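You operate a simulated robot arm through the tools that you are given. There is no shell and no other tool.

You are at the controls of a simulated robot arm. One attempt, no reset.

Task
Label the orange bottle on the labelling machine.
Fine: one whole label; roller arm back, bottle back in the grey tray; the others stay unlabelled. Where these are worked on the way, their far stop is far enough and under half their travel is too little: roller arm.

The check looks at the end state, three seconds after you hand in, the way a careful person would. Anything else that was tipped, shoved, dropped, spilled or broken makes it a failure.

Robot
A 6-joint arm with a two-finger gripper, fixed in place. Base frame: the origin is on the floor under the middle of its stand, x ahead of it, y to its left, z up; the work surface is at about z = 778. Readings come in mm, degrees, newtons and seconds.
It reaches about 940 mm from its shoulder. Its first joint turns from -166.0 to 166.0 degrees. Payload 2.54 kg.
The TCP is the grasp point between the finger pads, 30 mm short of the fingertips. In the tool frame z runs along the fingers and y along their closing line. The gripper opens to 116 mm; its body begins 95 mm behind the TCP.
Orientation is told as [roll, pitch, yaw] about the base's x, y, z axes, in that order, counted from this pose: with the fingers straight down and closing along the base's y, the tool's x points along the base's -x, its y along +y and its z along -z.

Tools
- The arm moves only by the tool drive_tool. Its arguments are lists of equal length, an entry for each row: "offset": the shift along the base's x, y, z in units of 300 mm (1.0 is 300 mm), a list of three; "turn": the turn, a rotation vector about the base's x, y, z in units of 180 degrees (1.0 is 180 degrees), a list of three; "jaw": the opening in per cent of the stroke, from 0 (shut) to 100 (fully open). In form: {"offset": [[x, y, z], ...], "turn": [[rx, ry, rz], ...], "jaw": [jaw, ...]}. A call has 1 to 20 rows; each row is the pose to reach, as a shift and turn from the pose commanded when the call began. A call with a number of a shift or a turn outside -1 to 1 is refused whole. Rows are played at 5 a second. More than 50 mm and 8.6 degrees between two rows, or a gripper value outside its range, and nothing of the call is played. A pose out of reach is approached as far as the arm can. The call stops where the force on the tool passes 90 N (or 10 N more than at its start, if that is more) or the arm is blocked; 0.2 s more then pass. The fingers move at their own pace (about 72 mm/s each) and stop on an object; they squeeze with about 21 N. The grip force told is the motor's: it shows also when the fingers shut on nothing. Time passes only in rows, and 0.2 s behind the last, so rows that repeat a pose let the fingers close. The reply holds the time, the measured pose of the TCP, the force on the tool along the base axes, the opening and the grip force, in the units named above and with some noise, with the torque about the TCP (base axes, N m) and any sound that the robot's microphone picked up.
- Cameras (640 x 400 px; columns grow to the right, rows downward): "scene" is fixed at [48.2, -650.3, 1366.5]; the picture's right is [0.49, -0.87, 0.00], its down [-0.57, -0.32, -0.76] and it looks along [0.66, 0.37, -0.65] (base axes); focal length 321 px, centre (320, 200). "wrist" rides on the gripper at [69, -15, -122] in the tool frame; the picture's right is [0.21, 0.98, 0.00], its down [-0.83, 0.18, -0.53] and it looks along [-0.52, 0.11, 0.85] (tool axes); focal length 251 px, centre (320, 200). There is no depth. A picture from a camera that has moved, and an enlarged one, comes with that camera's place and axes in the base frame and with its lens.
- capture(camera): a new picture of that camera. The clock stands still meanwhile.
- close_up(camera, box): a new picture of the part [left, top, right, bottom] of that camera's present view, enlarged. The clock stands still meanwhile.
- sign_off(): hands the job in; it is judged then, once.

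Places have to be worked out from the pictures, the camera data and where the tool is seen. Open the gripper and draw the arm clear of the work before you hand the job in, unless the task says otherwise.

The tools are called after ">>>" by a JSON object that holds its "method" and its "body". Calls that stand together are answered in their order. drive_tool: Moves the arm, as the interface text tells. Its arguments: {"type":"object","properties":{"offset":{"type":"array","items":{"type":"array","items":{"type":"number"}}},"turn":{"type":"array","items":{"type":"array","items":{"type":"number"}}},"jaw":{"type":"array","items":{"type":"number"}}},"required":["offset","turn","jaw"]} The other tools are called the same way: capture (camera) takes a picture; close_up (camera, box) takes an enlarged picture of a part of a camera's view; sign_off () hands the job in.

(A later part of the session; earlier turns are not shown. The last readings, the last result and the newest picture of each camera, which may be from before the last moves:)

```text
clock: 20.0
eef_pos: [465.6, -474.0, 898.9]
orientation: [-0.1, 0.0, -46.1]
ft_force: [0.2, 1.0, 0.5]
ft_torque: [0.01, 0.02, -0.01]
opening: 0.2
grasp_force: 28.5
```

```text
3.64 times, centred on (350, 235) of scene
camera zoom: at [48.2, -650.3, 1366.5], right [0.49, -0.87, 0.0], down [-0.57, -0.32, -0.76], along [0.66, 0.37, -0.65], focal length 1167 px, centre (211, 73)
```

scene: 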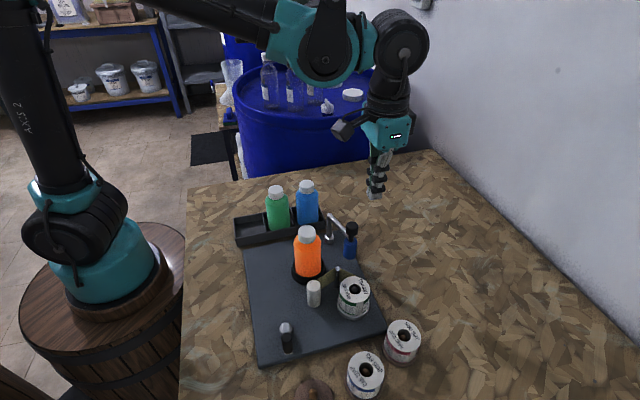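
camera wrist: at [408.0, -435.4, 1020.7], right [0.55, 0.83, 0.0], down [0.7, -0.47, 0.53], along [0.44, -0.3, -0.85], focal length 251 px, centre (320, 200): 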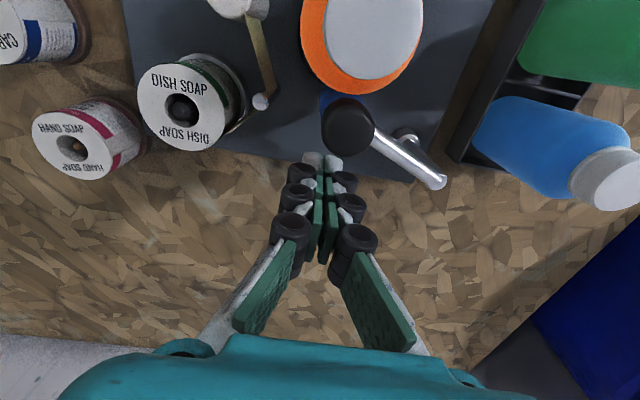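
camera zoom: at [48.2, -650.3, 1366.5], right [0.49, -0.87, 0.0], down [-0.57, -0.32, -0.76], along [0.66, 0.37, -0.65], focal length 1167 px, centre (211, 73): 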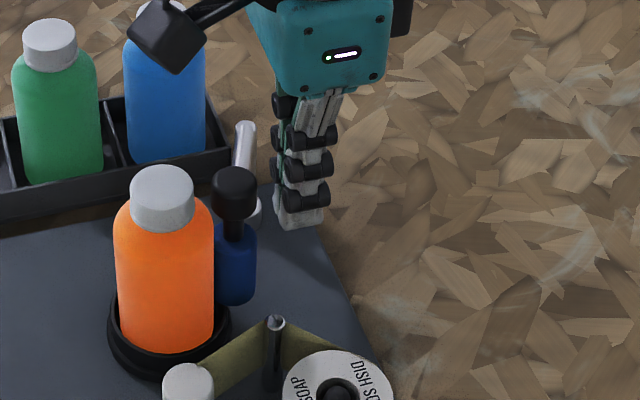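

The arm has gone on by itself to the bottle: knob now near (444,-443), exactly the predicted contact position. I zoom in to confirm the roller touches the bottle and the bottle is still upright.

>>> {"method": "close_up", "body": {"camera": "scene", "box": [280, 215, 360, 285]}}

>>> {"method": "close_up", "body": {"camera": "wrist", "box": [270, 0, 450, 180]}}

```text
5.71 times, centred on (320, 250) of scene
camera zoom: at [48.2, -650.3, 1366.5], right [0.49, -0.87, 0.0], down [-0.57, -0.32, -0.76], along [0.66, 0.37, -0.65], focal length 1834 px, centre (320, -86)
```

zoom: 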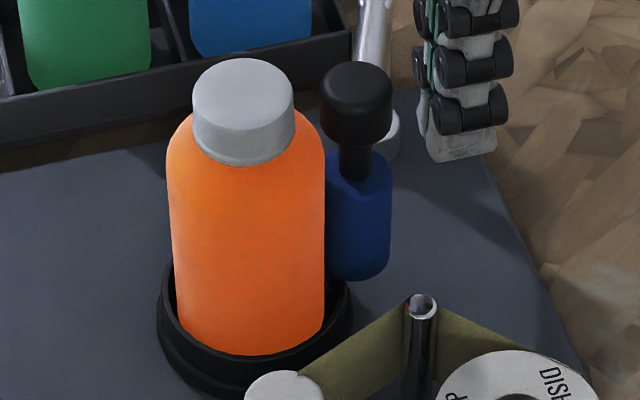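

```text
2.22 times, centred on (360, 90) of wrist
camera zoom: at [408.0, -435.4, 1020.7], right [0.55, 0.83, 0.0], down [0.7, -0.47, 0.53], along [0.44, -0.3, -0.85], focal length 559 px, centre (231, 444)
```

zoom: 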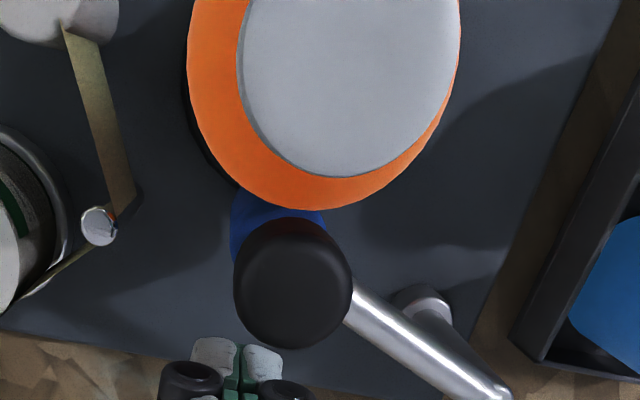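

The roller rests against the bottle and stays there by itself. Next I go look at the crank: rise first, then travel over at z≈1000 with the jaws partly open.

>>> {"method": "drive_tool", "body": {"offset": [[0, 0, 0.11], [0, 0, 0.23], [0, 0, 0.35], [-0.137, 0.006, 0.35], [-0.274, 0.012, 0.35], [-0.411, 0.018, 0.35], [-0.548, 0.024, 0.35], [-0.685, 0.03, 0.35], [-0.685, 0.03, 0.35]], "turn": [[0, 0, 0], [0, 0, 0], [0, 0, 0], [0, 0, 0], [0, 0, 0], [0, 0, 0], [0, 0, 0], [0, 0, 0], [0, 0, 0]], "jaw": [0, 0, 0, 0, 0, 20, 40, 60, 66]}}

>>> {"method": "capture", "body": {"camera": "wrist"}}

>>> {"method": "capture", "body": {"camera": "scene"}}

```text
clock: 22.0
eef_pos: [261.9, -466.5, 1003.1]
orientation: [-0.2, 0.0, -46.1]
ft_force: [0.1, -0.2, -0.5]
ft_torque: [0.03, 0.02, 0.0]
opening: 76.6
grasp_force: 0.0
```

```text
taken
camera wrist: at [202.8, -426.6, 1126.4], right [0.55, 0.83, 0.0], down [0.7, -0.47, 0.53], along [0.44, -0.3, -0.85], focal length 251 px, centre (320, 200)
```

wrist: 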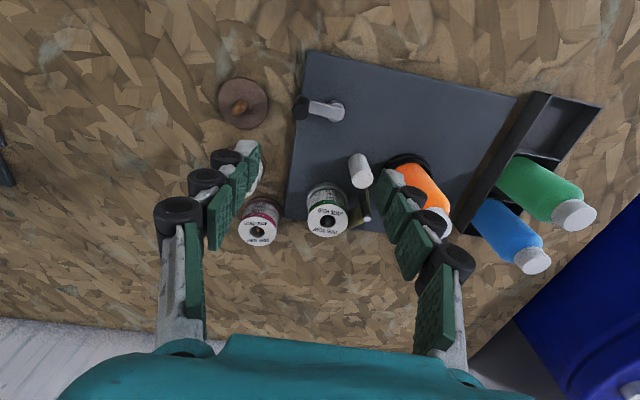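

```text
taken
```

scene: 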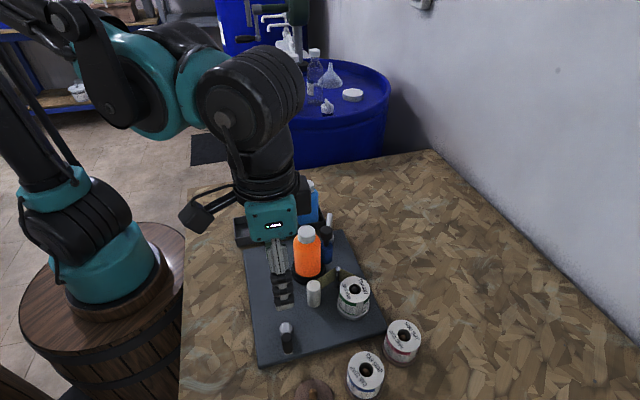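

I zoom in on the crank to measure its hub and handle and see whether the handle has moved.

>>> {"method": "close_up", "body": {"camera": "wrist", "box": [270, 70, 370, 140]}}

>>> {"method": "close_up", "body": {"camera": "scene", "box": [255, 300, 325, 370]}}

>>> {"method": "close_up", "body": {"camera": "wrist", "box": [290, 130, 450, 240]}}

```text
5.71 times, centred on (320, 105) of wrist
camera zoom: at [202.8, -426.6, 1126.4], right [0.55, 0.83, 0.0], down [0.7, -0.47, 0.53], along [0.44, -0.3, -0.85], focal length 1437 px, centre (320, 743)
```

zoom: 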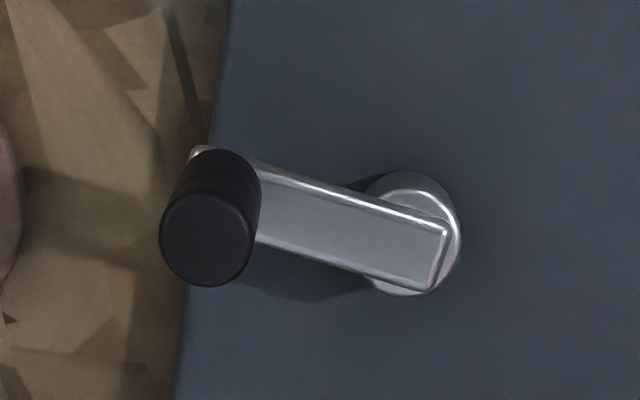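

```text
5.71 times, centred on (290, 335) of scene
camera zoom: at [48.2, -650.3, 1366.5], right [0.49, -0.87, 0.0], down [-0.57, -0.32, -0.76], along [0.66, 0.37, -0.65], focal length 1834 px, centre (491, -571)
```

zoom: 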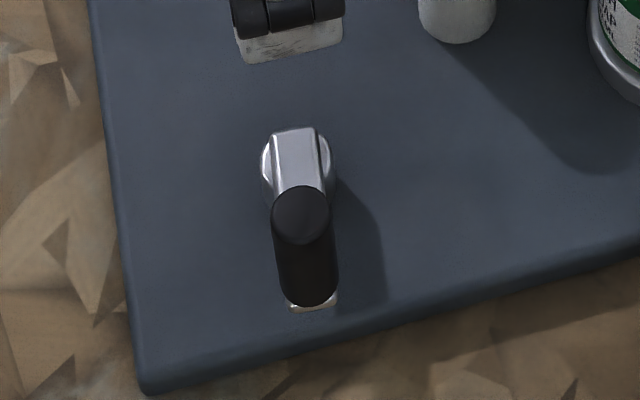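

```text
3.64 times, centred on (370, 185) of wrist
camera zoom: at [202.8, -426.6, 1126.4], right [0.55, 0.83, 0.0], down [0.7, -0.47, 0.53], along [0.44, -0.3, -0.85], focal length 914 px, centre (138, 254)
```

zoom: 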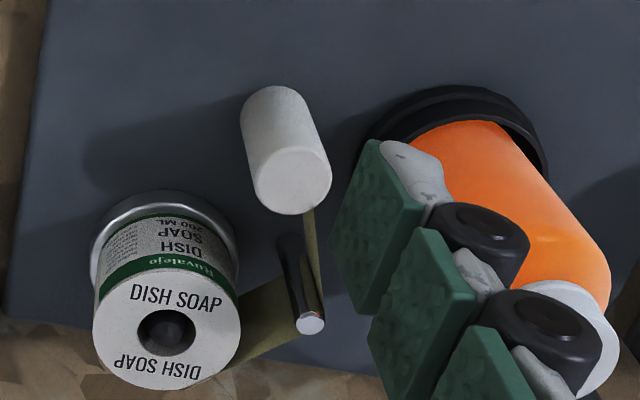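

The crank: hub ≈ (274,-451), handle top ≈ (242.5,-479, z≈850), crank radius ≈ 42 mm. I rotate the gripper so it closes along y (safe relative to the white roller) and hover over the handle to check alignment.

>>> {"method": "drive_tool", "body": {"offset": [[-0.011, -0.008, 0], [-0.022, -0.016, 0], [-0.033, -0.024, 0], [-0.044, -0.032, 0], [-0.055, -0.04, -0.05], [-0.065, -0.0467, -0.1], [-0.065, -0.0467, -0.1]], "turn": [[0, 0, 0.043], [0, 0, 0.086], [0, 0, 0.129], [0, 0, 0.172], [0, 0, 0.215], [0, 0, 0.2556], [0, 0, 0.2556]], "jaw": [66, 60, 50, 50, 50, 50, 50]}}

>>> {"method": "capture", "body": {"camera": "wrist"}}

>>> {"method": "capture", "body": {"camera": "scene"}}

```text
clock: 23.6
eef_pos: [241.2, -479.7, 974.7]
orientation: [-0.1, 0.1, 0.2]
ft_force: [-0.2, 0.7, -0.9]
ft_torque: [0.0, 0.03, 0.0]
opening: 58.0
grasp_force: 0.2
```

```text
taken
camera wrist: at [172.4, -494.6, 1096.0], right [-0.22, 0.98, 0.0], down [0.83, 0.18, 0.53], along [0.52, 0.11, -0.85], focal length 251 px, centre (320, 200)
```

wrist: 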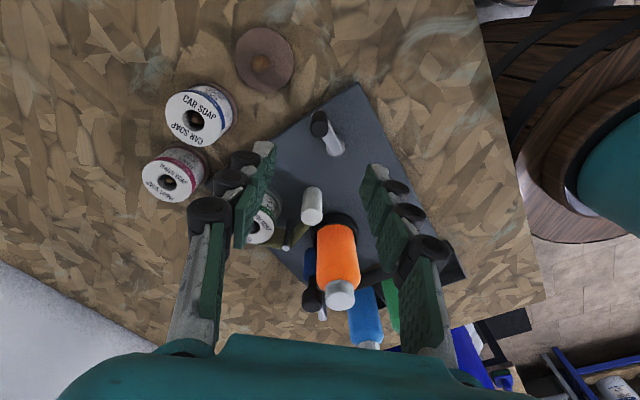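

```text
taken
```

scene: 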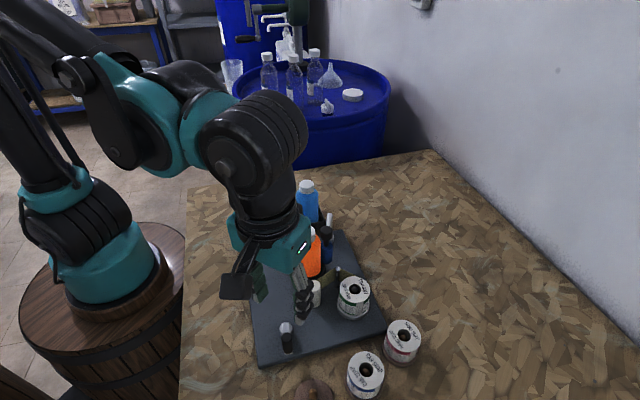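

The handle appears very near the tool axis. I zoom in for the residual offset.

>>> {"method": "close_up", "body": {"camera": "wrist", "box": [280, 90, 370, 160]}}

>>> {"method": "close_up", "body": {"camera": "scene", "box": [255, 280, 335, 370]}}

```text
5.71 times, centred on (325, 125) of wrist
camera zoom: at [172.4, -494.6, 1096.0], right [-0.22, 0.98, 0.0], down [0.83, 0.18, 0.53], along [0.52, 0.11, -0.85], focal length 1437 px, centre (291, 629)
```

zoom: 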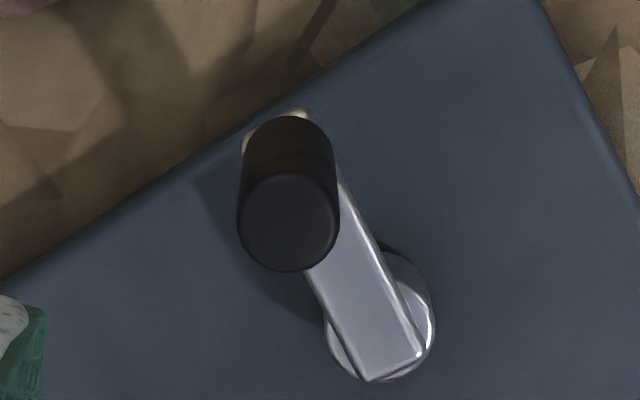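

```text
4.44 times, centred on (295, 325) of scene
camera zoom: at [48.2, -650.3, 1366.5], right [0.49, -0.87, 0.0], down [-0.57, -0.32, -0.76], along [0.66, 0.37, -0.65], focal length 1427 px, centre (431, -356)
```

zoom: 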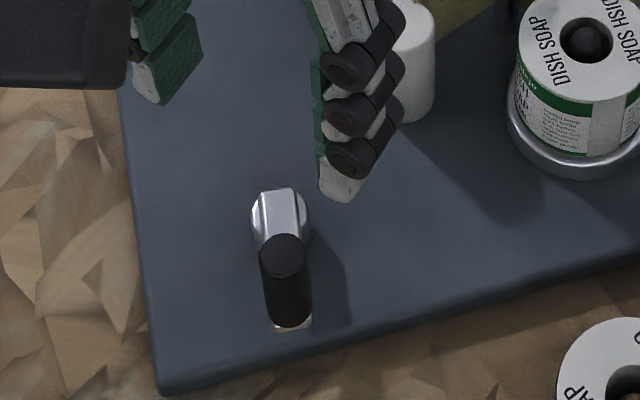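

TCP is aligned with the handle axis to within 1 mm. I descend so the fingertips reach z≈820 around the handle, then close.

>>> {"method": "drive_tool", "body": {"offset": [[0, 0, -0.14], [0, 0, -0.28], [0, 0, -0.38], [0, 0, -0.415], [0, 0, -0.415]], "turn": [[0, 0, 0], [0, 0, 0], [0, 0, 0], [0, 0, 0], [0, 0, 0]], "jaw": [50, 50, 50, 50, 50]}}

>>> {"method": "capture", "body": {"camera": "wrist"}}

>>> {"method": "close_up", "body": {"camera": "scene", "box": [225, 250, 385, 370]}}

```text
clock: 24.8
eef_pos: [240.6, -479.9, 848.8]
orientation: [-0.1, 0.0, 0.0]
ft_force: [-0.3, -0.6, 0.2]
ft_torque: [-0.01, -0.02, -0.03]
opening: 57.9
grasp_force: 0.0
```

```text
taken
camera wrist: at [172.5, -494.8, 970.8], right [-0.21, 0.98, 0.0], down [0.83, 0.18, 0.53], along [0.52, 0.11, -0.85], focal length 251 px, centre (320, 200)
```

wrist: 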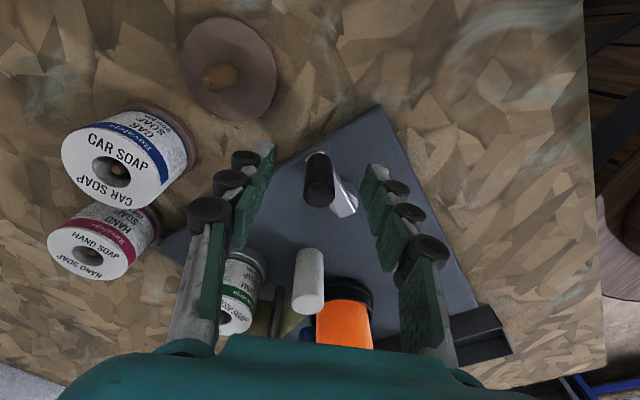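

```text
3.33 times, centred on (305, 310) of scene
camera zoom: at [48.2, -650.3, 1366.5], right [0.49, -0.87, 0.0], down [-0.57, -0.32, -0.76], along [0.66, 0.37, -0.65], focal length 1070 px, centre (370, -167)
```

zoom: 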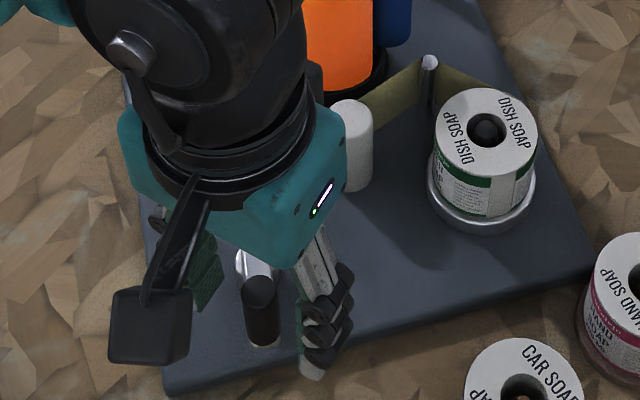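

The handle is between the fingers. I close on it.

>>> {"method": "drive_tool", "body": {"offset": [[0, 0, 0], [0, 0, 0], [0, 0, 0], [0, 0, 0]], "turn": [[0, 0, 0], [0, 0, 0], [0, 0, 0], [0, 0, 0]], "jaw": [35, 20, 8, 8]}}

>>> {"method": "capture", "body": {"camera": "wrist"}}

```text
clock: 25.8
eef_pos: [241.4, -479.4, 849.6]
orientation: [-0.1, 0.0, -0.1]
ft_force: [-0.4, 0.6, -2.1]
ft_torque: [0.04, -0.07, 0.11]
opening: 16.9
grasp_force: 42.3
```

```text
taken
camera wrist: at [172.4, -494.8, 971.0], right [-0.21, 0.98, 0.0], down [0.83, 0.18, 0.53], along [0.52, 0.11, -0.85], focal length 251 px, centre (320, 200)
```

wrist: 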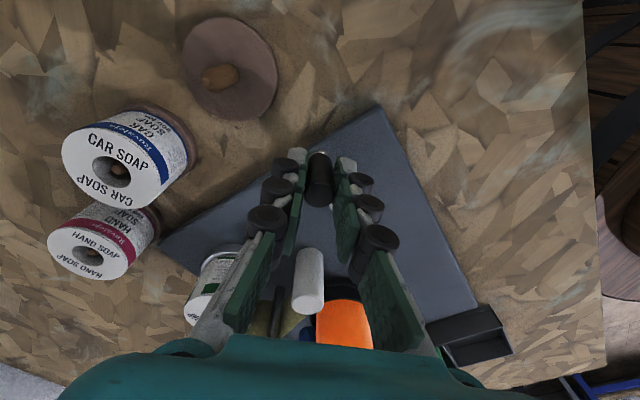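

Handle gripped (17 mm). I test-turn the crank about 20° counter-clockwise (the sense in which the web would feed toward the bottle) and read forces.

>>> {"method": "drive_tool", "body": {"offset": [[0.0083, -0.0087, 0], [0.0173, -0.0167, 0], [0.0273, -0.024, 0], [0.0377, -0.0303, 0], [0.0377, -0.0303, 0]], "turn": [[0, 0, 0], [0, 0, 0], [0, 0, 0], [0, 0, 0], [0, 0, 0]], "jaw": [8, 8, 8, 8, 8]}}

>>> {"method": "capture", "body": {"camera": "scene"}}

>>> {"method": "capture", "body": {"camera": "wrist"}}

```text
clock: 27.0
eef_pos: [252.6, -487.6, 849.0]
orientation: [-0.1, 0.0, 0.1]
ft_force: [-1.7, 6.3, -8.0]
ft_torque: [0.2, 0.14, 0.19]
opening: 17.0
grasp_force: 43.1
```

```text
taken
```

scene: 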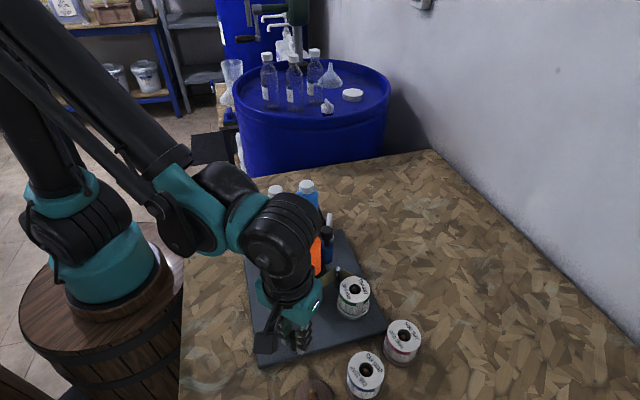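

```text
taken
camera wrist: at [183.9, -503.5, 971.2], right [-0.21, 0.98, 0.0], down [0.83, 0.18, 0.53], along [0.52, 0.11, -0.85], focal length 251 px, centre (320, 200)
```

wrist: 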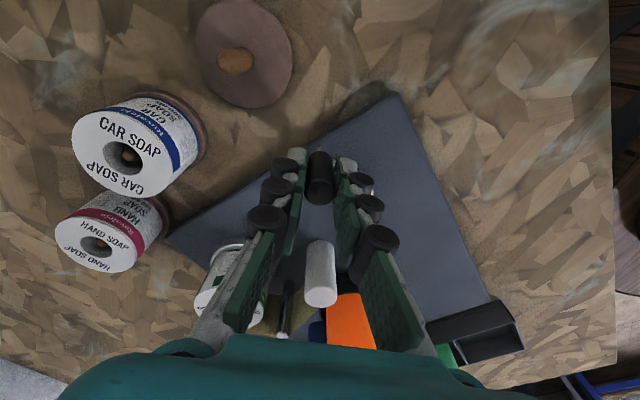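

The handle followed with low force. I zoom into the bottle/roller area in the scene view and the web in the wrist view for any sign of the label moving.

>>> {"method": "close_up", "body": {"camera": "scene", "box": [300, 220, 380, 320]}}

>>> {"method": "close_up", "body": {"camera": "wrist", "box": [190, 220, 400, 350]}}

```text
4.00 times, centred on (340, 270) of scene
camera zoom: at [48.2, -650.3, 1366.5], right [0.49, -0.87, 0.0], down [-0.57, -0.32, -0.76], along [0.66, 0.37, -0.65], focal length 1284 px, centre (240, -80)
```

zoom: 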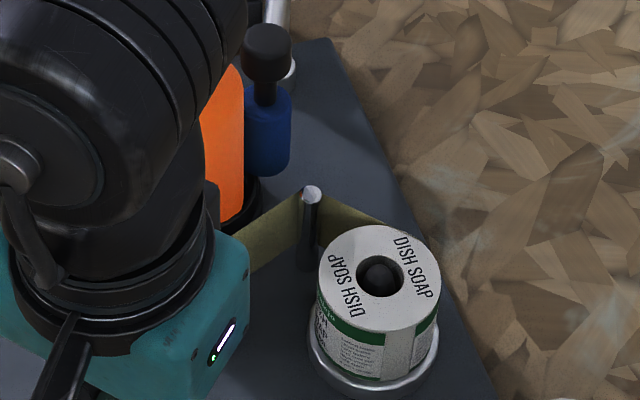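

```text
3.05 times, centred on (295, 285) of wrist
camera zoom: at [183.9, -503.5, 971.2], right [-0.21, 0.98, 0.0], down [0.83, 0.18, 0.53], along [0.52, 0.11, -0.85], focal length 766 px, centre (396, -59)
```

zoom: 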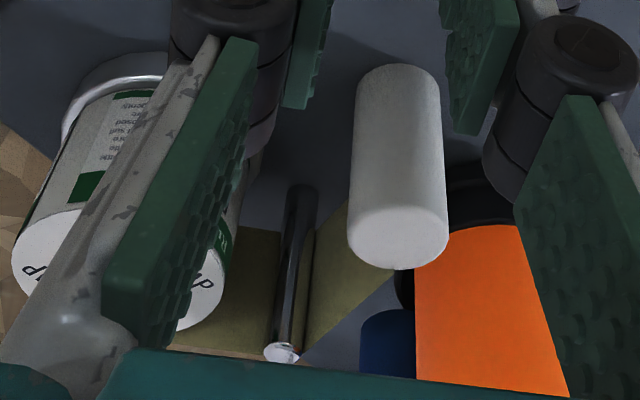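

No visible feed yet after 20°. I continue counter-clockwise another 60° along the crank circle.

>>> {"method": "drive_tool", "body": {"offset": [[0.0223, -0.0097, 0], [0.0457, -0.0157, 0], [0.07, -0.0173, 0], [0.094, -0.0147, 0], [0.1173, -0.008, 0], [0.1393, 0.0027, 0], [0.1393, 0.0027, 0]], "turn": [[0, 0, 0], [0, 0, 0], [0, 0, 0], [0, 0, 0], [0, 0, 0], [0, 0, 0], [0, 0, 0]], "jaw": [8, 8, 8, 8, 8, 8, 8]}}

>>> {"method": "close_up", "body": {"camera": "scene", "box": [250, 220, 390, 370]}}

>>> {"method": "capture", "body": {"camera": "wrist"}}

```text
clock: 28.6
eef_pos: [295.3, -492.0, 850.1]
orientation: [-0.4, -0.1, 0.0]
ft_force: [9.6, -47.7, 14.2]
ft_torque: [-1.27, 0.28, 0.59]
opening: 16.6
grasp_force: 42.6
```

```text
2.67 times, centred on (320, 295) of scene
camera zoom: at [48.2, -650.3, 1366.5], right [0.49, -0.87, 0.0], down [-0.57, -0.32, -0.76], along [0.66, 0.37, -0.65], focal length 856 px, centre (320, -53)
```

zoom: 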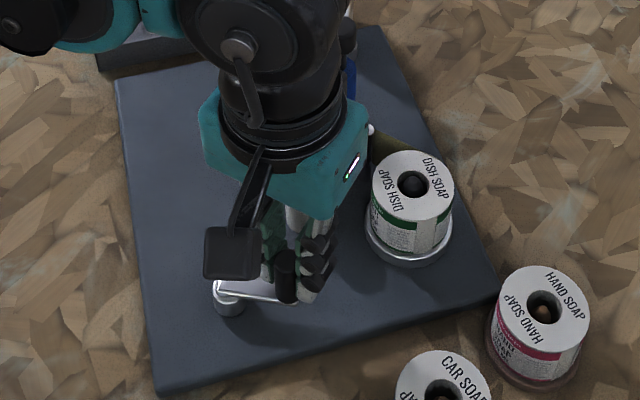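

```text
taken
camera wrist: at [226.6, -506.3, 971.3], right [-0.21, 0.98, -0.01], down [0.82, 0.19, 0.53], along [0.52, 0.11, -0.85], focal length 251 px, centre (320, 200)
```

wrist: 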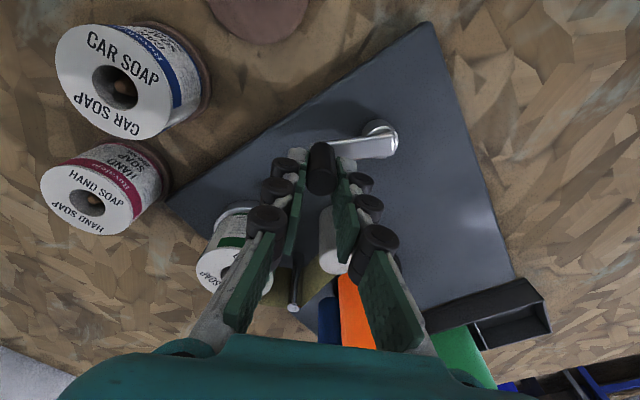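

A side force of -48 N shows my assumed crank centre is off by a few millimetres. I zoom on the hub to refit the circle before moving on.

>>> {"method": "close_up", "body": {"camera": "wrist", "box": [290, 90, 430, 210]}}

>>> {"method": "close_up", "body": {"camera": "scene", "box": [290, 310, 350, 350]}}

>>> {"method": "close_up", "body": {"camera": "scene", "box": [280, 300, 350, 345]}}

```text
3.33 times, centred on (360, 150) of wrist
camera zoom: at [226.6, -506.3, 971.3], right [-0.21, 0.98, -0.01], down [0.82, 0.19, 0.53], along [0.52, 0.11, -0.85], focal length 838 px, centre (187, 367)
```

zoom: 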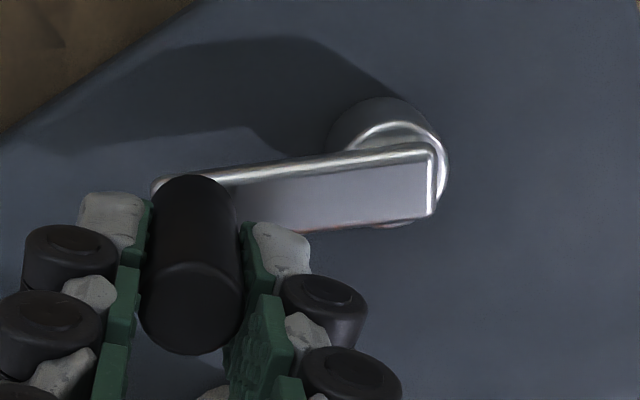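

```text
10.00 times, centred on (320, 330) of scene
camera zoom: at [48.2, -650.3, 1366.5], right [0.49, -0.87, 0.0], down [-0.57, -0.32, -0.76], along [0.66, 0.37, -0.65], focal length 3210 px, centre (320, -1100)
```

zoom: 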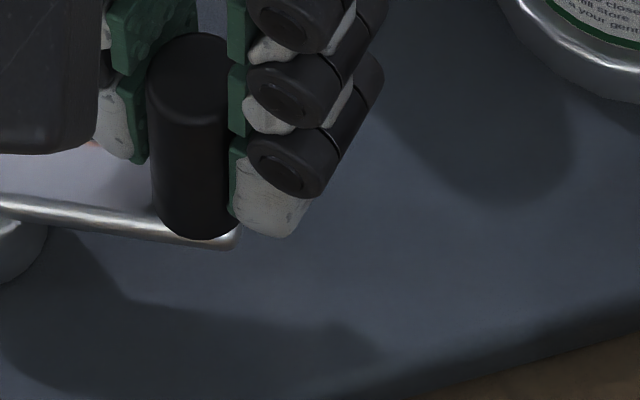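

```text
8.89 times, centred on (315, 322) of scene
camera zoom: at [48.2, -650.3, 1366.5], right [0.49, -0.87, 0.0], down [-0.57, -0.32, -0.76], along [0.66, 0.37, -0.65], focal length 2853 px, centre (364, -889)
```

zoom: 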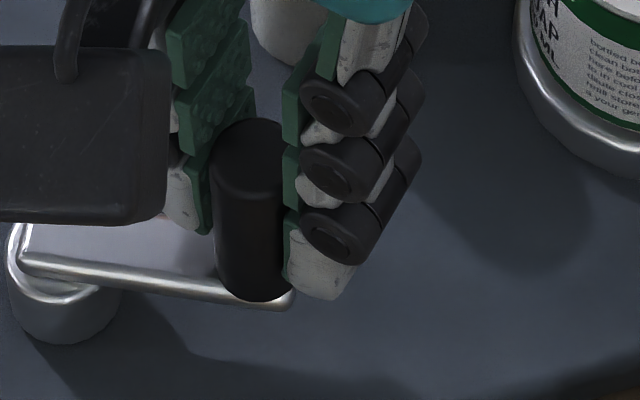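

The real crank radius is nearer 44 mm about (272.4,-452.3); the handle slipped ~4 mm in the grip. I relax the side load, open, and rise so I can inspect the bottle for label progress and direction.

>>> {"method": "drive_tool", "body": {"offset": [[-0.008, -0.01, 0], [-0.015, -0.018, 0], [-0.015, -0.018, 0], [-0.015, -0.018, 0], [-0.015, -0.018, 0.05], [-0.015, -0.018, 0.18], [-0.015, -0.018, 0.32], [-0.015, -0.018, 0.48]], "turn": [[0, 0, 0], [0, 0, 0], [0, 0, 0], [0, 0, 0], [0, 0, 0], [0, 0, 0], [0, 0, 0], [0, 0, 0]], "jaw": [8, 8, 30, 40, 40, 40, 40, 40]}}

>>> {"method": "capture", "body": {"camera": "wrist"}}

>>> {"method": "capture", "body": {"camera": "scene"}}

```text
clock: 30.4
eef_pos: [288.9, -493.2, 994.3]
orientation: [-0.1, 0.0, 0.1]
ft_force: [0.1, -0.1, 0.3]
ft_torque: [0.04, 0.0, -0.01]
opening: 46.5
grasp_force: 0.0
```

```text
taken
camera wrist: at [221.0, -508.1, 1116.1], right [-0.21, 0.98, 0.0], down [0.83, 0.18, 0.53], along [0.52, 0.11, -0.85], focal length 251 px, centre (320, 200)
```

wrist: 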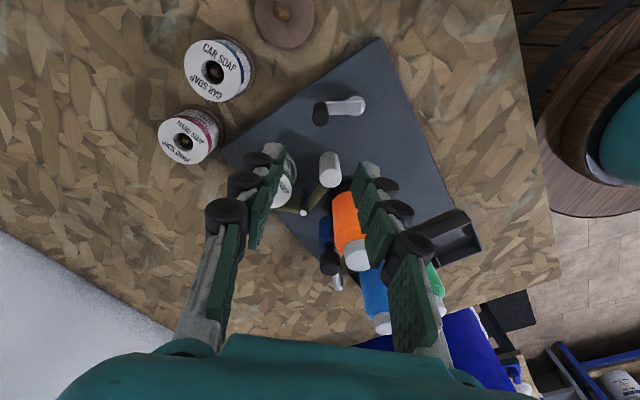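

```text
taken
```

scene: 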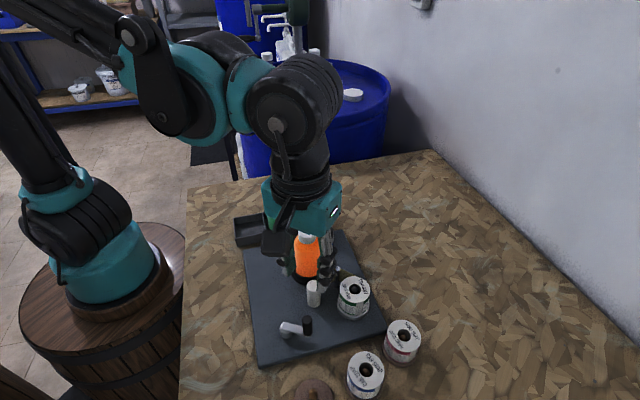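

The crank has clearly turned about 70°. I zoom in on the bottle/web and on the crank to refit its circle.

>>> {"method": "close_up", "body": {"camera": "wrist", "box": [300, 80, 380, 140]}}

>>> {"method": "close_up", "body": {"camera": "scene", "box": [265, 225, 375, 350]}}

>>> {"method": "close_up", "body": {"camera": "wrist", "box": [270, 140, 400, 300]}}

```text
6.67 times, centred on (340, 110) of wrist
camera zoom: at [221.0, -508.1, 1116.1], right [-0.21, 0.98, 0.0], down [0.83, 0.18, 0.53], along [0.52, 0.11, -0.85], focal length 1676 px, centre (187, 800)
```

zoom: 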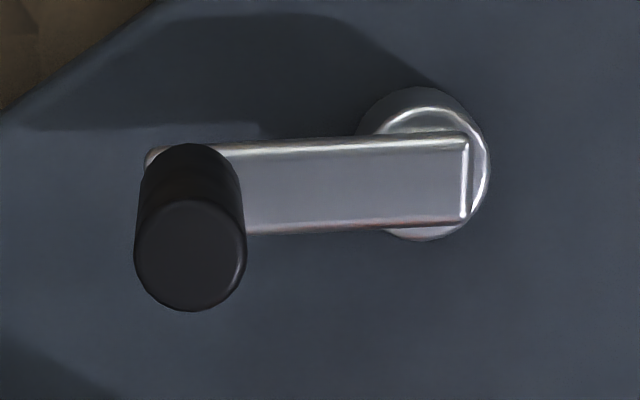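

```text
3.20 times, centred on (320, 288) of scene
camera zoom: at [48.2, -650.3, 1366.5], right [0.49, -0.87, 0.0], down [-0.57, -0.32, -0.76], along [0.66, 0.37, -0.65], focal length 1027 px, centre (320, -80)
```

zoom: 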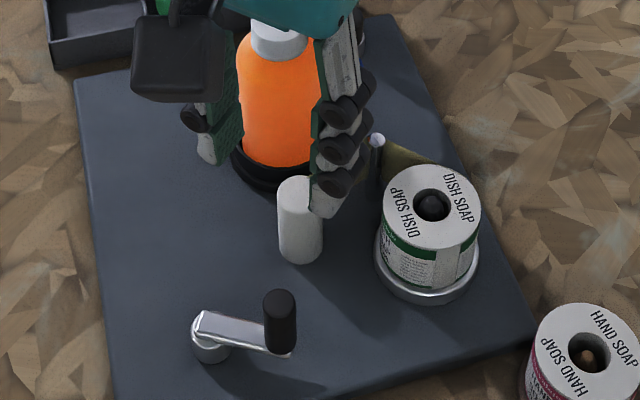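

```text
2.50 times, centred on (335, 220) of wrist
camera zoom: at [221.0, -508.1, 1116.1], right [-0.21, 0.98, 0.0], down [0.83, 0.18, 0.53], along [0.52, 0.11, -0.85], focal length 629 px, centre (282, 150)
```

zoom: 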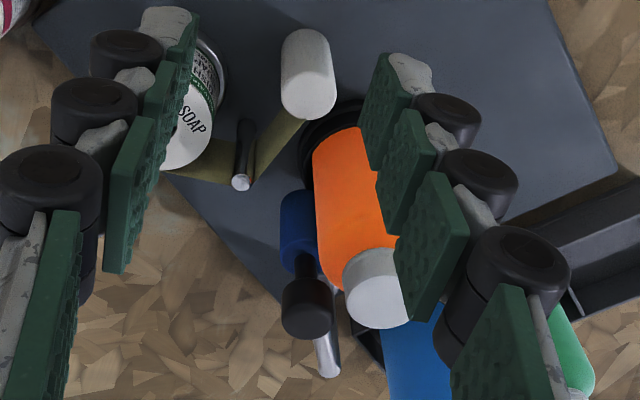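

No label is visible on the bottle's west and south faces. I swing the wrist camera around to the north-east side of the bottle to see whether a label edge has started there.

>>> {"method": "drive_tool", "body": {"offset": [[0.033, 0.0235, 0], [0.066, 0.047, 0], [0.099, 0.0705, 0], [0.1325, 0.094, 0], [0.1656, 0.1175, 0], [0.199, 0.141, 0], [0.232, 0.1645, 0], [0.265, 0.188, 0], [0.298, 0.2115, 0], [0.331, 0.235, 0], [0.364, 0.2585, 0], [0.3975, 0.282, 0], [0.43, 0.3055, 0], [0.464, 0.329, 0], [0.497, 0.3525, 0], [0.53, 0.376, -0.05], [0.53, 0.376, -0.1]], "turn": [[0, 0, -0.046], [0, 0, -0.092], [0, 0, -0.138], [0, 0, -0.184], [0, 0, -0.23], [0, 0, -0.277], [0, 0, -0.324], [0, 0, -0.371], [0, 0, -0.418], [0, 0, -0.465], [0, 0, -0.512], [0, 0, -0.559], [0, 0, -0.606], [0, 0, -0.653], [0, 0, -0.7], [0, 0, -0.747], [0, 0, -0.75]], "jaw": [40, 40, 40, 40, 40, 40, 40, 40, 40, 40, 40, 40, 40, 40, 40, 40, 40]}}

>>> {"method": "capture", "body": {"camera": "wrist"}}

>>> {"method": "capture", "body": {"camera": "scene"}}

```text
clock: 34.0
eef_pos: [449.0, -380.0, 963.9]
orientation: [-0.1, 0.0, -135.1]
ft_force: [-0.9, 0.1, -0.4]
ft_torque: [-0.03, -0.02, -0.03]
opening: 46.4
grasp_force: 0.1
```

```text
taken
camera wrist: at [487.7, -320.9, 1085.5], right [0.84, -0.54, 0.0], down [-0.46, -0.71, 0.53], along [-0.29, -0.45, -0.85], focal length 251 px, centre (320, 200)
```

wrist: 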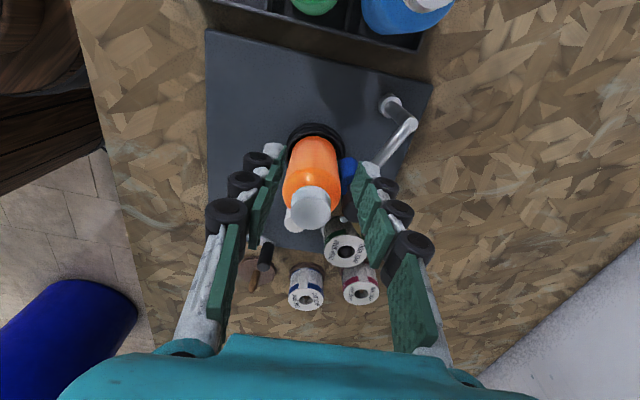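

```text
taken
```

scene: 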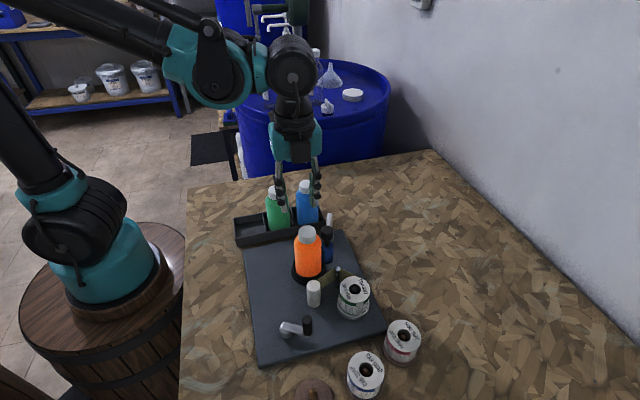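

Both views now show the bottle unobstructed; I zoom on it from both sides to look for a label edge.

>>> {"method": "close_up", "body": {"camera": "wrist", "box": [270, 110, 390, 240]}}

>>> {"method": "close_up", "body": {"camera": "scene", "box": [275, 215, 385, 325]}}

```text
3.08 times, centred on (330, 175) of wrist
camera zoom: at [487.7, -320.9, 1085.5], right [0.84, -0.54, 0.0], down [-0.46, -0.71, 0.53], along [-0.29, -0.45, -0.85], focal length 774 px, centre (289, 277)
```

zoom: 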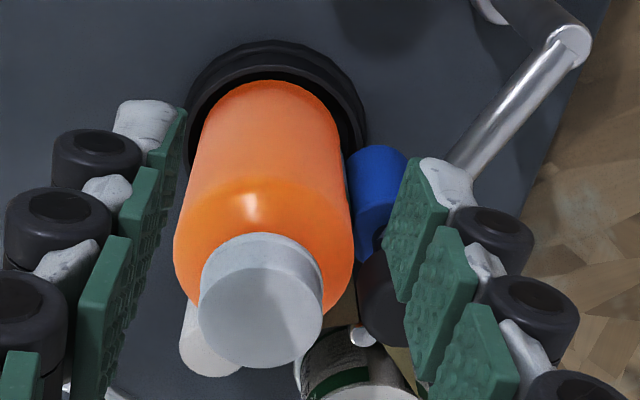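

```text
3.64 times, centred on (330, 270) of scene
camera zoom: at [48.2, -650.3, 1366.5], right [0.49, -0.87, 0.0], down [-0.57, -0.32, -0.76], along [0.66, 0.37, -0.65], focal length 1167 px, centre (284, -54)
```

zoom: 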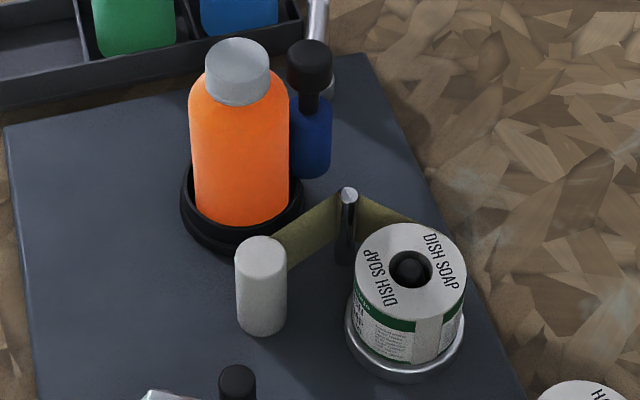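

After about 67° counter-clockwise there is no label anywhere and the reel hasn't turned, so the feed sense is evidently the other one. I go back over the crank handle (now ≈(286,-494)) with the jaws along y to try clockwise.

>>> {"method": "drive_tool", "body": {"offset": [[0, 0, 0.1], [-0.034, -0.0237, 0.1], [-0.068, -0.0474, 0.1], [-0.102, -0.0711, 0.1], [-0.1365, -0.0948, 0.1], [-0.1706, -0.1185, 0.1], [-0.2047, -0.1422, 0.1], [-0.239, -0.166, 0.1], [-0.273, -0.1896, 0.1], [-0.307, -0.2133, 0.1], [-0.341, -0.237, 0.1], [-0.375, -0.2607, 0.1], [-0.409, -0.2844, 0.1], [-0.4436, -0.308, 0.1], [-0.4777, -0.3318, 0.1], [-0.512, -0.3556, 0.1], [-0.546, -0.3793, 0.05], [-0.546, -0.3793, 0]], "turn": [[0, 0, 0.003], [0, 0, 0.05], [0, 0, 0.097], [0, 0, 0.144], [0, 0, 0.191], [0, 0, 0.238], [0, 0, 0.285], [0, 0, 0.332], [0, 0, 0.379], [0, 0, 0.426], [0, 0, 0.473], [0, 0, 0.52], [0, 0, 0.566], [0, 0, 0.612], [0, 0, 0.658], [0, 0, 0.704], [0, 0, 0.75], [0, 0, 0.75]], "jaw": [45, 45, 45, 45, 45, 45, 45, 45, 45, 45, 45, 45, 45, 45, 45, 45, 45, 45]}}

>>> {"method": "close_up", "body": {"camera": "wrist", "box": [280, 80, 400, 160]}}

```text
clock: 37.8
eef_pos: [285.2, -492.7, 962.6]
orientation: [-0.1, 0.1, 0.0]
ft_force: [-0.2, 1.1, 1.4]
ft_torque: [-0.01, -0.02, 0.0]
opening: 52.2
grasp_force: 0.1
```

```text
5.00 times, centred on (340, 120) of wrist
camera zoom: at [216.7, -508.9, 1085.3], right [-0.22, 0.98, 0.0], down [0.83, 0.18, 0.53], along [0.52, 0.11, -0.85], focal length 1257 px, centre (220, 600)
```

zoom: 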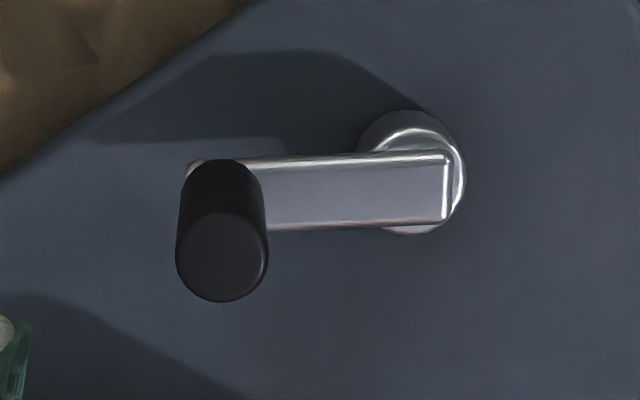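

The handle is right on the tool axis. I turn the gripper to yaw -44° (closing roughly along the crank's tangent) and descend around the handle, with jaws open.

>>> {"method": "drive_tool", "body": {"offset": [[0, 0, 0], [0, 0, 0], [0, 0, 0], [0, 0, 0], [0, 0, 0], [0, 0, 0], [0, 0, -0.12], [0, 0, -0.25], [0, 0, -0.34], [0, 0, -0.38], [0, 0, -0.38]], "turn": [[0, 0, -0.041], [0, 0, -0.082], [0, 0, -0.123], [0, 0, -0.164], [0, 0, -0.205], [0, 0, -0.2444], [0, 0, -0.2444], [0, 0, -0.2444], [0, 0, -0.2444], [0, 0, -0.2444], [0, 0, -0.2444]], "jaw": [45, 45, 45, 45, 45, 45, 45, 45, 45, 45, 45]}}

>>> {"method": "capture", "body": {"camera": "wrist"}}

```text
clock: 40.2
eef_pos: [285.8, -494.2, 849.2]
orientation: [-0.1, 0.0, -44.0]
ft_force: [-0.2, -0.7, 0.1]
ft_torque: [-0.01, -0.01, -0.01]
opening: 52.0
grasp_force: 0.1
```

```text
taken
camera wrist: at [225.8, -457.8, 971.3], right [0.52, 0.85, 0.0], down [0.72, -0.44, 0.53], along [0.45, -0.28, -0.85], focal length 251 px, centre (320, 200)
```

wrist: 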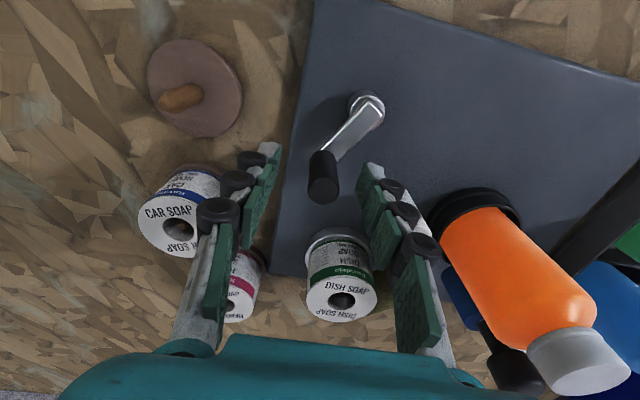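

The handle is centred between the fingers. I close, then turn clockwise about 40° with the gripper rotating along.

>>> {"method": "drive_tool", "body": {"offset": [[0, 0, 0], [0, 0, 0], [0, 0, 0], [0, 0, 0]], "turn": [[0, 0, 0], [0, 0, 0], [0, 0, 0], [0, 0, 0]], "jaw": [30, 18, 8, 8]}}

```text
clock: 41.2
eef_pos: [285.7, -495.1, 850.1]
orientation: [0.0, 0.0, -44.0]
ft_force: [-1.9, 2.6, -3.4]
ft_torque: [0.12, 0.08, 0.04]
opening: 16.7
grasp_force: 42.5
```

Gripped. I now turn the crank clockwise 40°, rotating the gripper with it.

>>> {"method": "drive_tool", "body": {"offset": [[-0.014, -0.0033, 0], [-0.0287, -0.0053, 0], [-0.043, -0.0057, 0], [-0.0577, -0.0047, 0], [-0.072, -0.002, 0], [-0.086, 0.0023, 0], [-0.095, 0.0057, 0], [-0.095, 0.0057, 0]], "turn": [[0, 0, -0.0333], [0, 0, -0.0667], [0, 0, -0.1], [0, 0, -0.1333], [0, 0, -0.1667], [0, 0, -0.2], [0, 0, -0.2222], [0, 0, -0.2222]], "jaw": [8, 8, 8, 8, 8, 8, 8, 8]}}

>>> {"method": "capture", "body": {"camera": "wrist"}}

>>> {"method": "capture", "body": {"camera": "scene"}}

```text
clock: 43.0
eef_pos: [257.1, -491.9, 850.6]
orientation: [-0.1, 0.0, -84.0]
ft_force: [0.7, 17.3, -5.4]
ft_torque: [0.93, 0.04, 0.24]
opening: 16.9
grasp_force: 42.8
```

```text
taken
camera wrist: at [235.3, -424.9, 971.6], right [0.95, 0.31, 0.0], down [0.27, -0.8, 0.53], along [0.17, -0.51, -0.85], focal length 251 px, centre (320, 200)
```

wrist: 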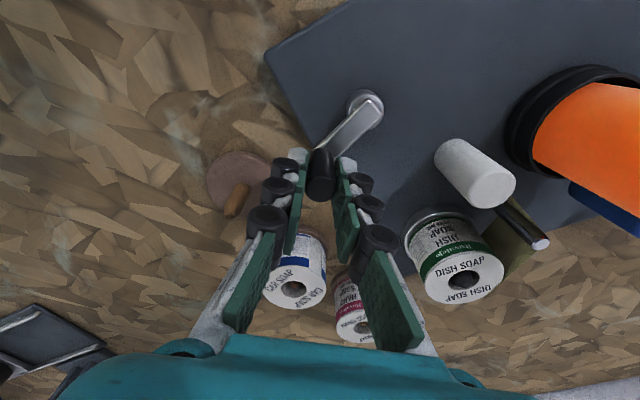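

```text
taken
```

scene: 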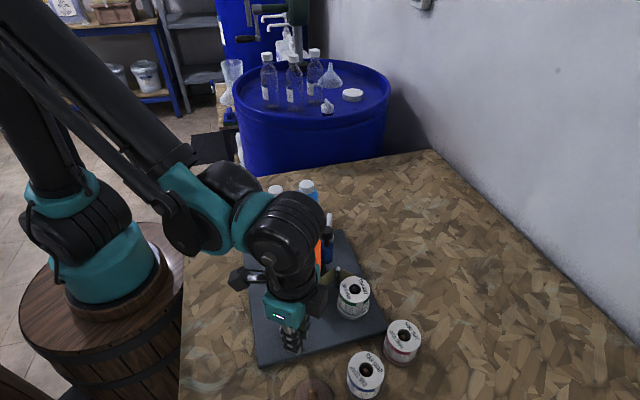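

Clockwise turning goes smoothly (≈17 N radial load, so I trim the radius slightly). I continue clockwise another ~47°, past the original start angle.

>>> {"method": "drive_tool", "body": {"offset": [[-0.0113, 0.0093, 0], [-0.0233, 0.017, 0], [-0.0343, 0.026, 0], [-0.0447, 0.0357, 0], [-0.0537, 0.0467, 0], [-0.0613, 0.0587, 0], [-0.068, 0.0713, 0], [-0.072, 0.0813, 0], [-0.072, 0.0813, 0]], "turn": [[0, 0, -0.0333], [0, 0, -0.0667], [0, 0, -0.1], [0, 0, -0.1333], [0, 0, -0.1667], [0, 0, -0.2], [0, 0, -0.2333], [0, 0, -0.2589], [0, 0, -0.2589]], "jaw": [8, 8, 8, 8, 8, 8, 8, 8, 8]}}

>>> {"method": "capture", "body": {"camera": "wrist"}}

>>> {"method": "close_up", "body": {"camera": "scene", "box": [230, 200, 400, 370]}}

```text
clock: 45.0
eef_pos: [234.9, -467.8, 850.3]
orientation: [-0.1, 0.0, -130.7]
ft_force: [-2.8, 5.3, -17.5]
ft_torque: [0.02, 0.18, 0.25]
opening: 16.9
grasp_force: 42.1
```

```text
taken
camera wrist: at [268.9, -406.2, 971.6], right [0.88, -0.47, 0.0], down [-0.4, -0.75, 0.53], along [-0.25, -0.47, -0.85], focal length 251 px, centre (320, 200)
```

wrist: 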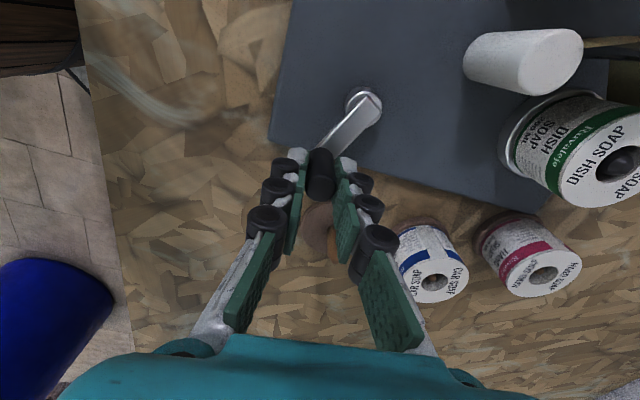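

```text
2.35 times, centred on (315, 285) of scene
camera zoom: at [48.2, -650.3, 1366.5], right [0.49, -0.87, 0.0], down [-0.57, -0.32, -0.76], along [0.66, 0.37, -0.65], focal length 755 px, centre (332, 0)
```

zoom: 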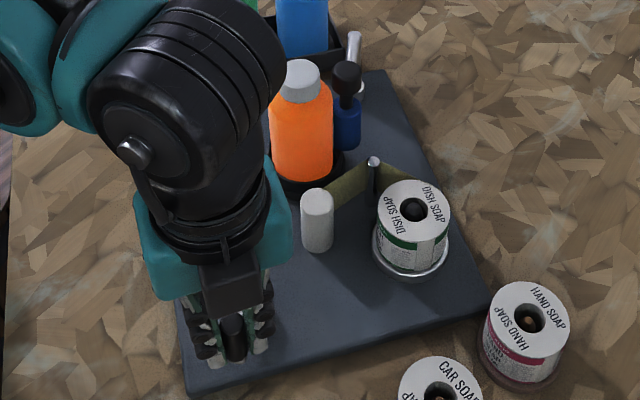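

Net rotation is now about 21° clockwise past the original position. I compare the bottle and reel with the earlier zoom.

>>> {"method": "close_up", "body": {"camera": "scene", "box": [275, 215, 385, 325]}}

>>> {"method": "close_up", "body": {"camera": "scene", "box": [320, 265, 380, 325]}}

```text
3.64 times, centred on (330, 270) of scene
camera zoom: at [48.2, -650.3, 1366.5], right [0.49, -0.87, 0.0], down [-0.57, -0.32, -0.76], along [0.66, 0.37, -0.65], focal length 1167 px, centre (284, -54)
```

zoom: 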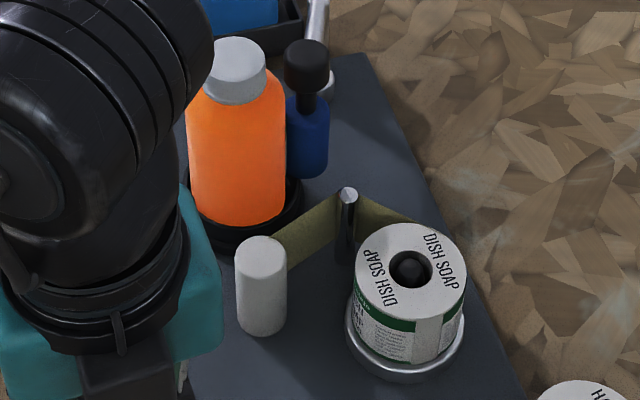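

```text
6.67 times, centred on (350, 295) of scene
camera zoom: at [48.2, -650.3, 1366.5], right [0.49, -0.87, 0.0], down [-0.57, -0.32, -0.76], along [0.66, 0.37, -0.65], focal length 2140 px, centre (120, -433)
```

zoom: 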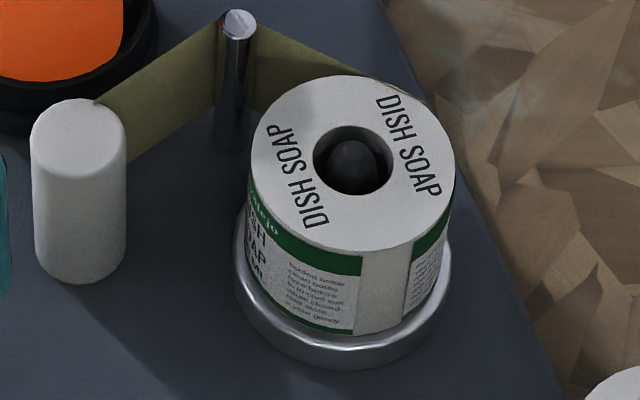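

No feed visible yet at 21° net. I release, rise just above the handle, and rotate the gripper back toward yaw 0 so I can continue clockwise.

>>> {"method": "drive_tool", "body": {"offset": [[0, 0, 0], [0, 0, 0], [0, 0, 0.1], [0, 0, 0.22], [0, 0, 0.22], [0, 0, 0.22], [0, 0, 0.22], [0, 0, 0.22], [0, 0, 0.22], [0, 0, 0.22], [0, 0, 0.22], [0, 0, 0.22], [0, 0, 0.22], [0, 0, 0.22], [0, 0, 0.22], [0, 0, 0.22], [0, 0, 0.22], [0, 0, 0.22], [0, 0, 0.22], [0, 0, 0.22]], "turn": [[0, 0, 0], [0, 0, 0], [0, 0, 0], [0, 0, 0.03], [0, 0, 0.076], [0, 0, 0.122], [0, 0, 0.168], [0, 0, 0.214], [0, 0, 0.26], [0, 0, 0.306], [0, 0, 0.352], [0, 0, 0.398], [0, 0, 0.444], [0, 0, 0.49], [0, 0, 0.536], [0, 0, 0.582], [0, 0, 0.628], [0, 0, 0.674], [0, 0, 0.715], [0, 0, 0.726]], "jaw": [25, 45, 45, 45, 45, 45, 45, 45, 45, 45, 45, 45, 45, 45, 45, 45, 45, 45, 45, 45]}}

>>> {"method": "capture", "body": {"camera": "wrist"}}

>>> {"method": "close_up", "body": {"camera": "wrist", "box": [270, 110, 400, 190]}}

```text
clock: 49.2
eef_pos: [235.2, -468.4, 915.9]
orientation: [-0.1, 0.0, 0.2]
ft_force: [-0.4, -0.5, -0.4]
ft_torque: [0.02, -0.02, -0.04]
opening: 52.2
grasp_force: 0.1
```

```text
taken
camera wrist: at [166.5, -483.7, 1037.3], right [-0.22, 0.98, 0.0], down [0.82, 0.19, 0.53], along [0.52, 0.11, -0.85], focal length 251 px, centre (320, 200)
```

wrist: 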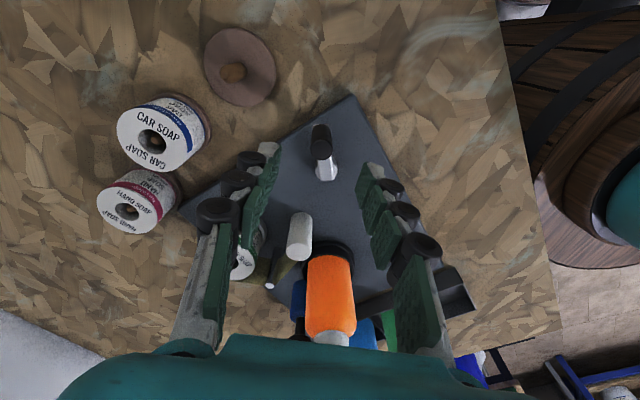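

```text
4.92 times, centred on (335, 150) of wrist
camera zoom: at [166.5, -483.7, 1037.3], right [-0.22, 0.98, 0.0], down [0.82, 0.19, 0.53], along [0.52, 0.11, -0.85], focal length 1238 px, centre (246, 446)
```

zoom: 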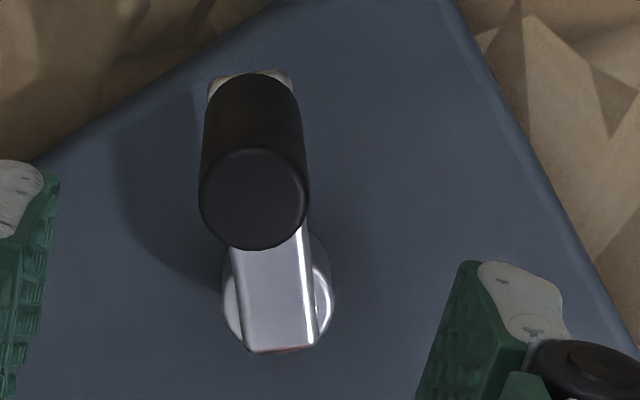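

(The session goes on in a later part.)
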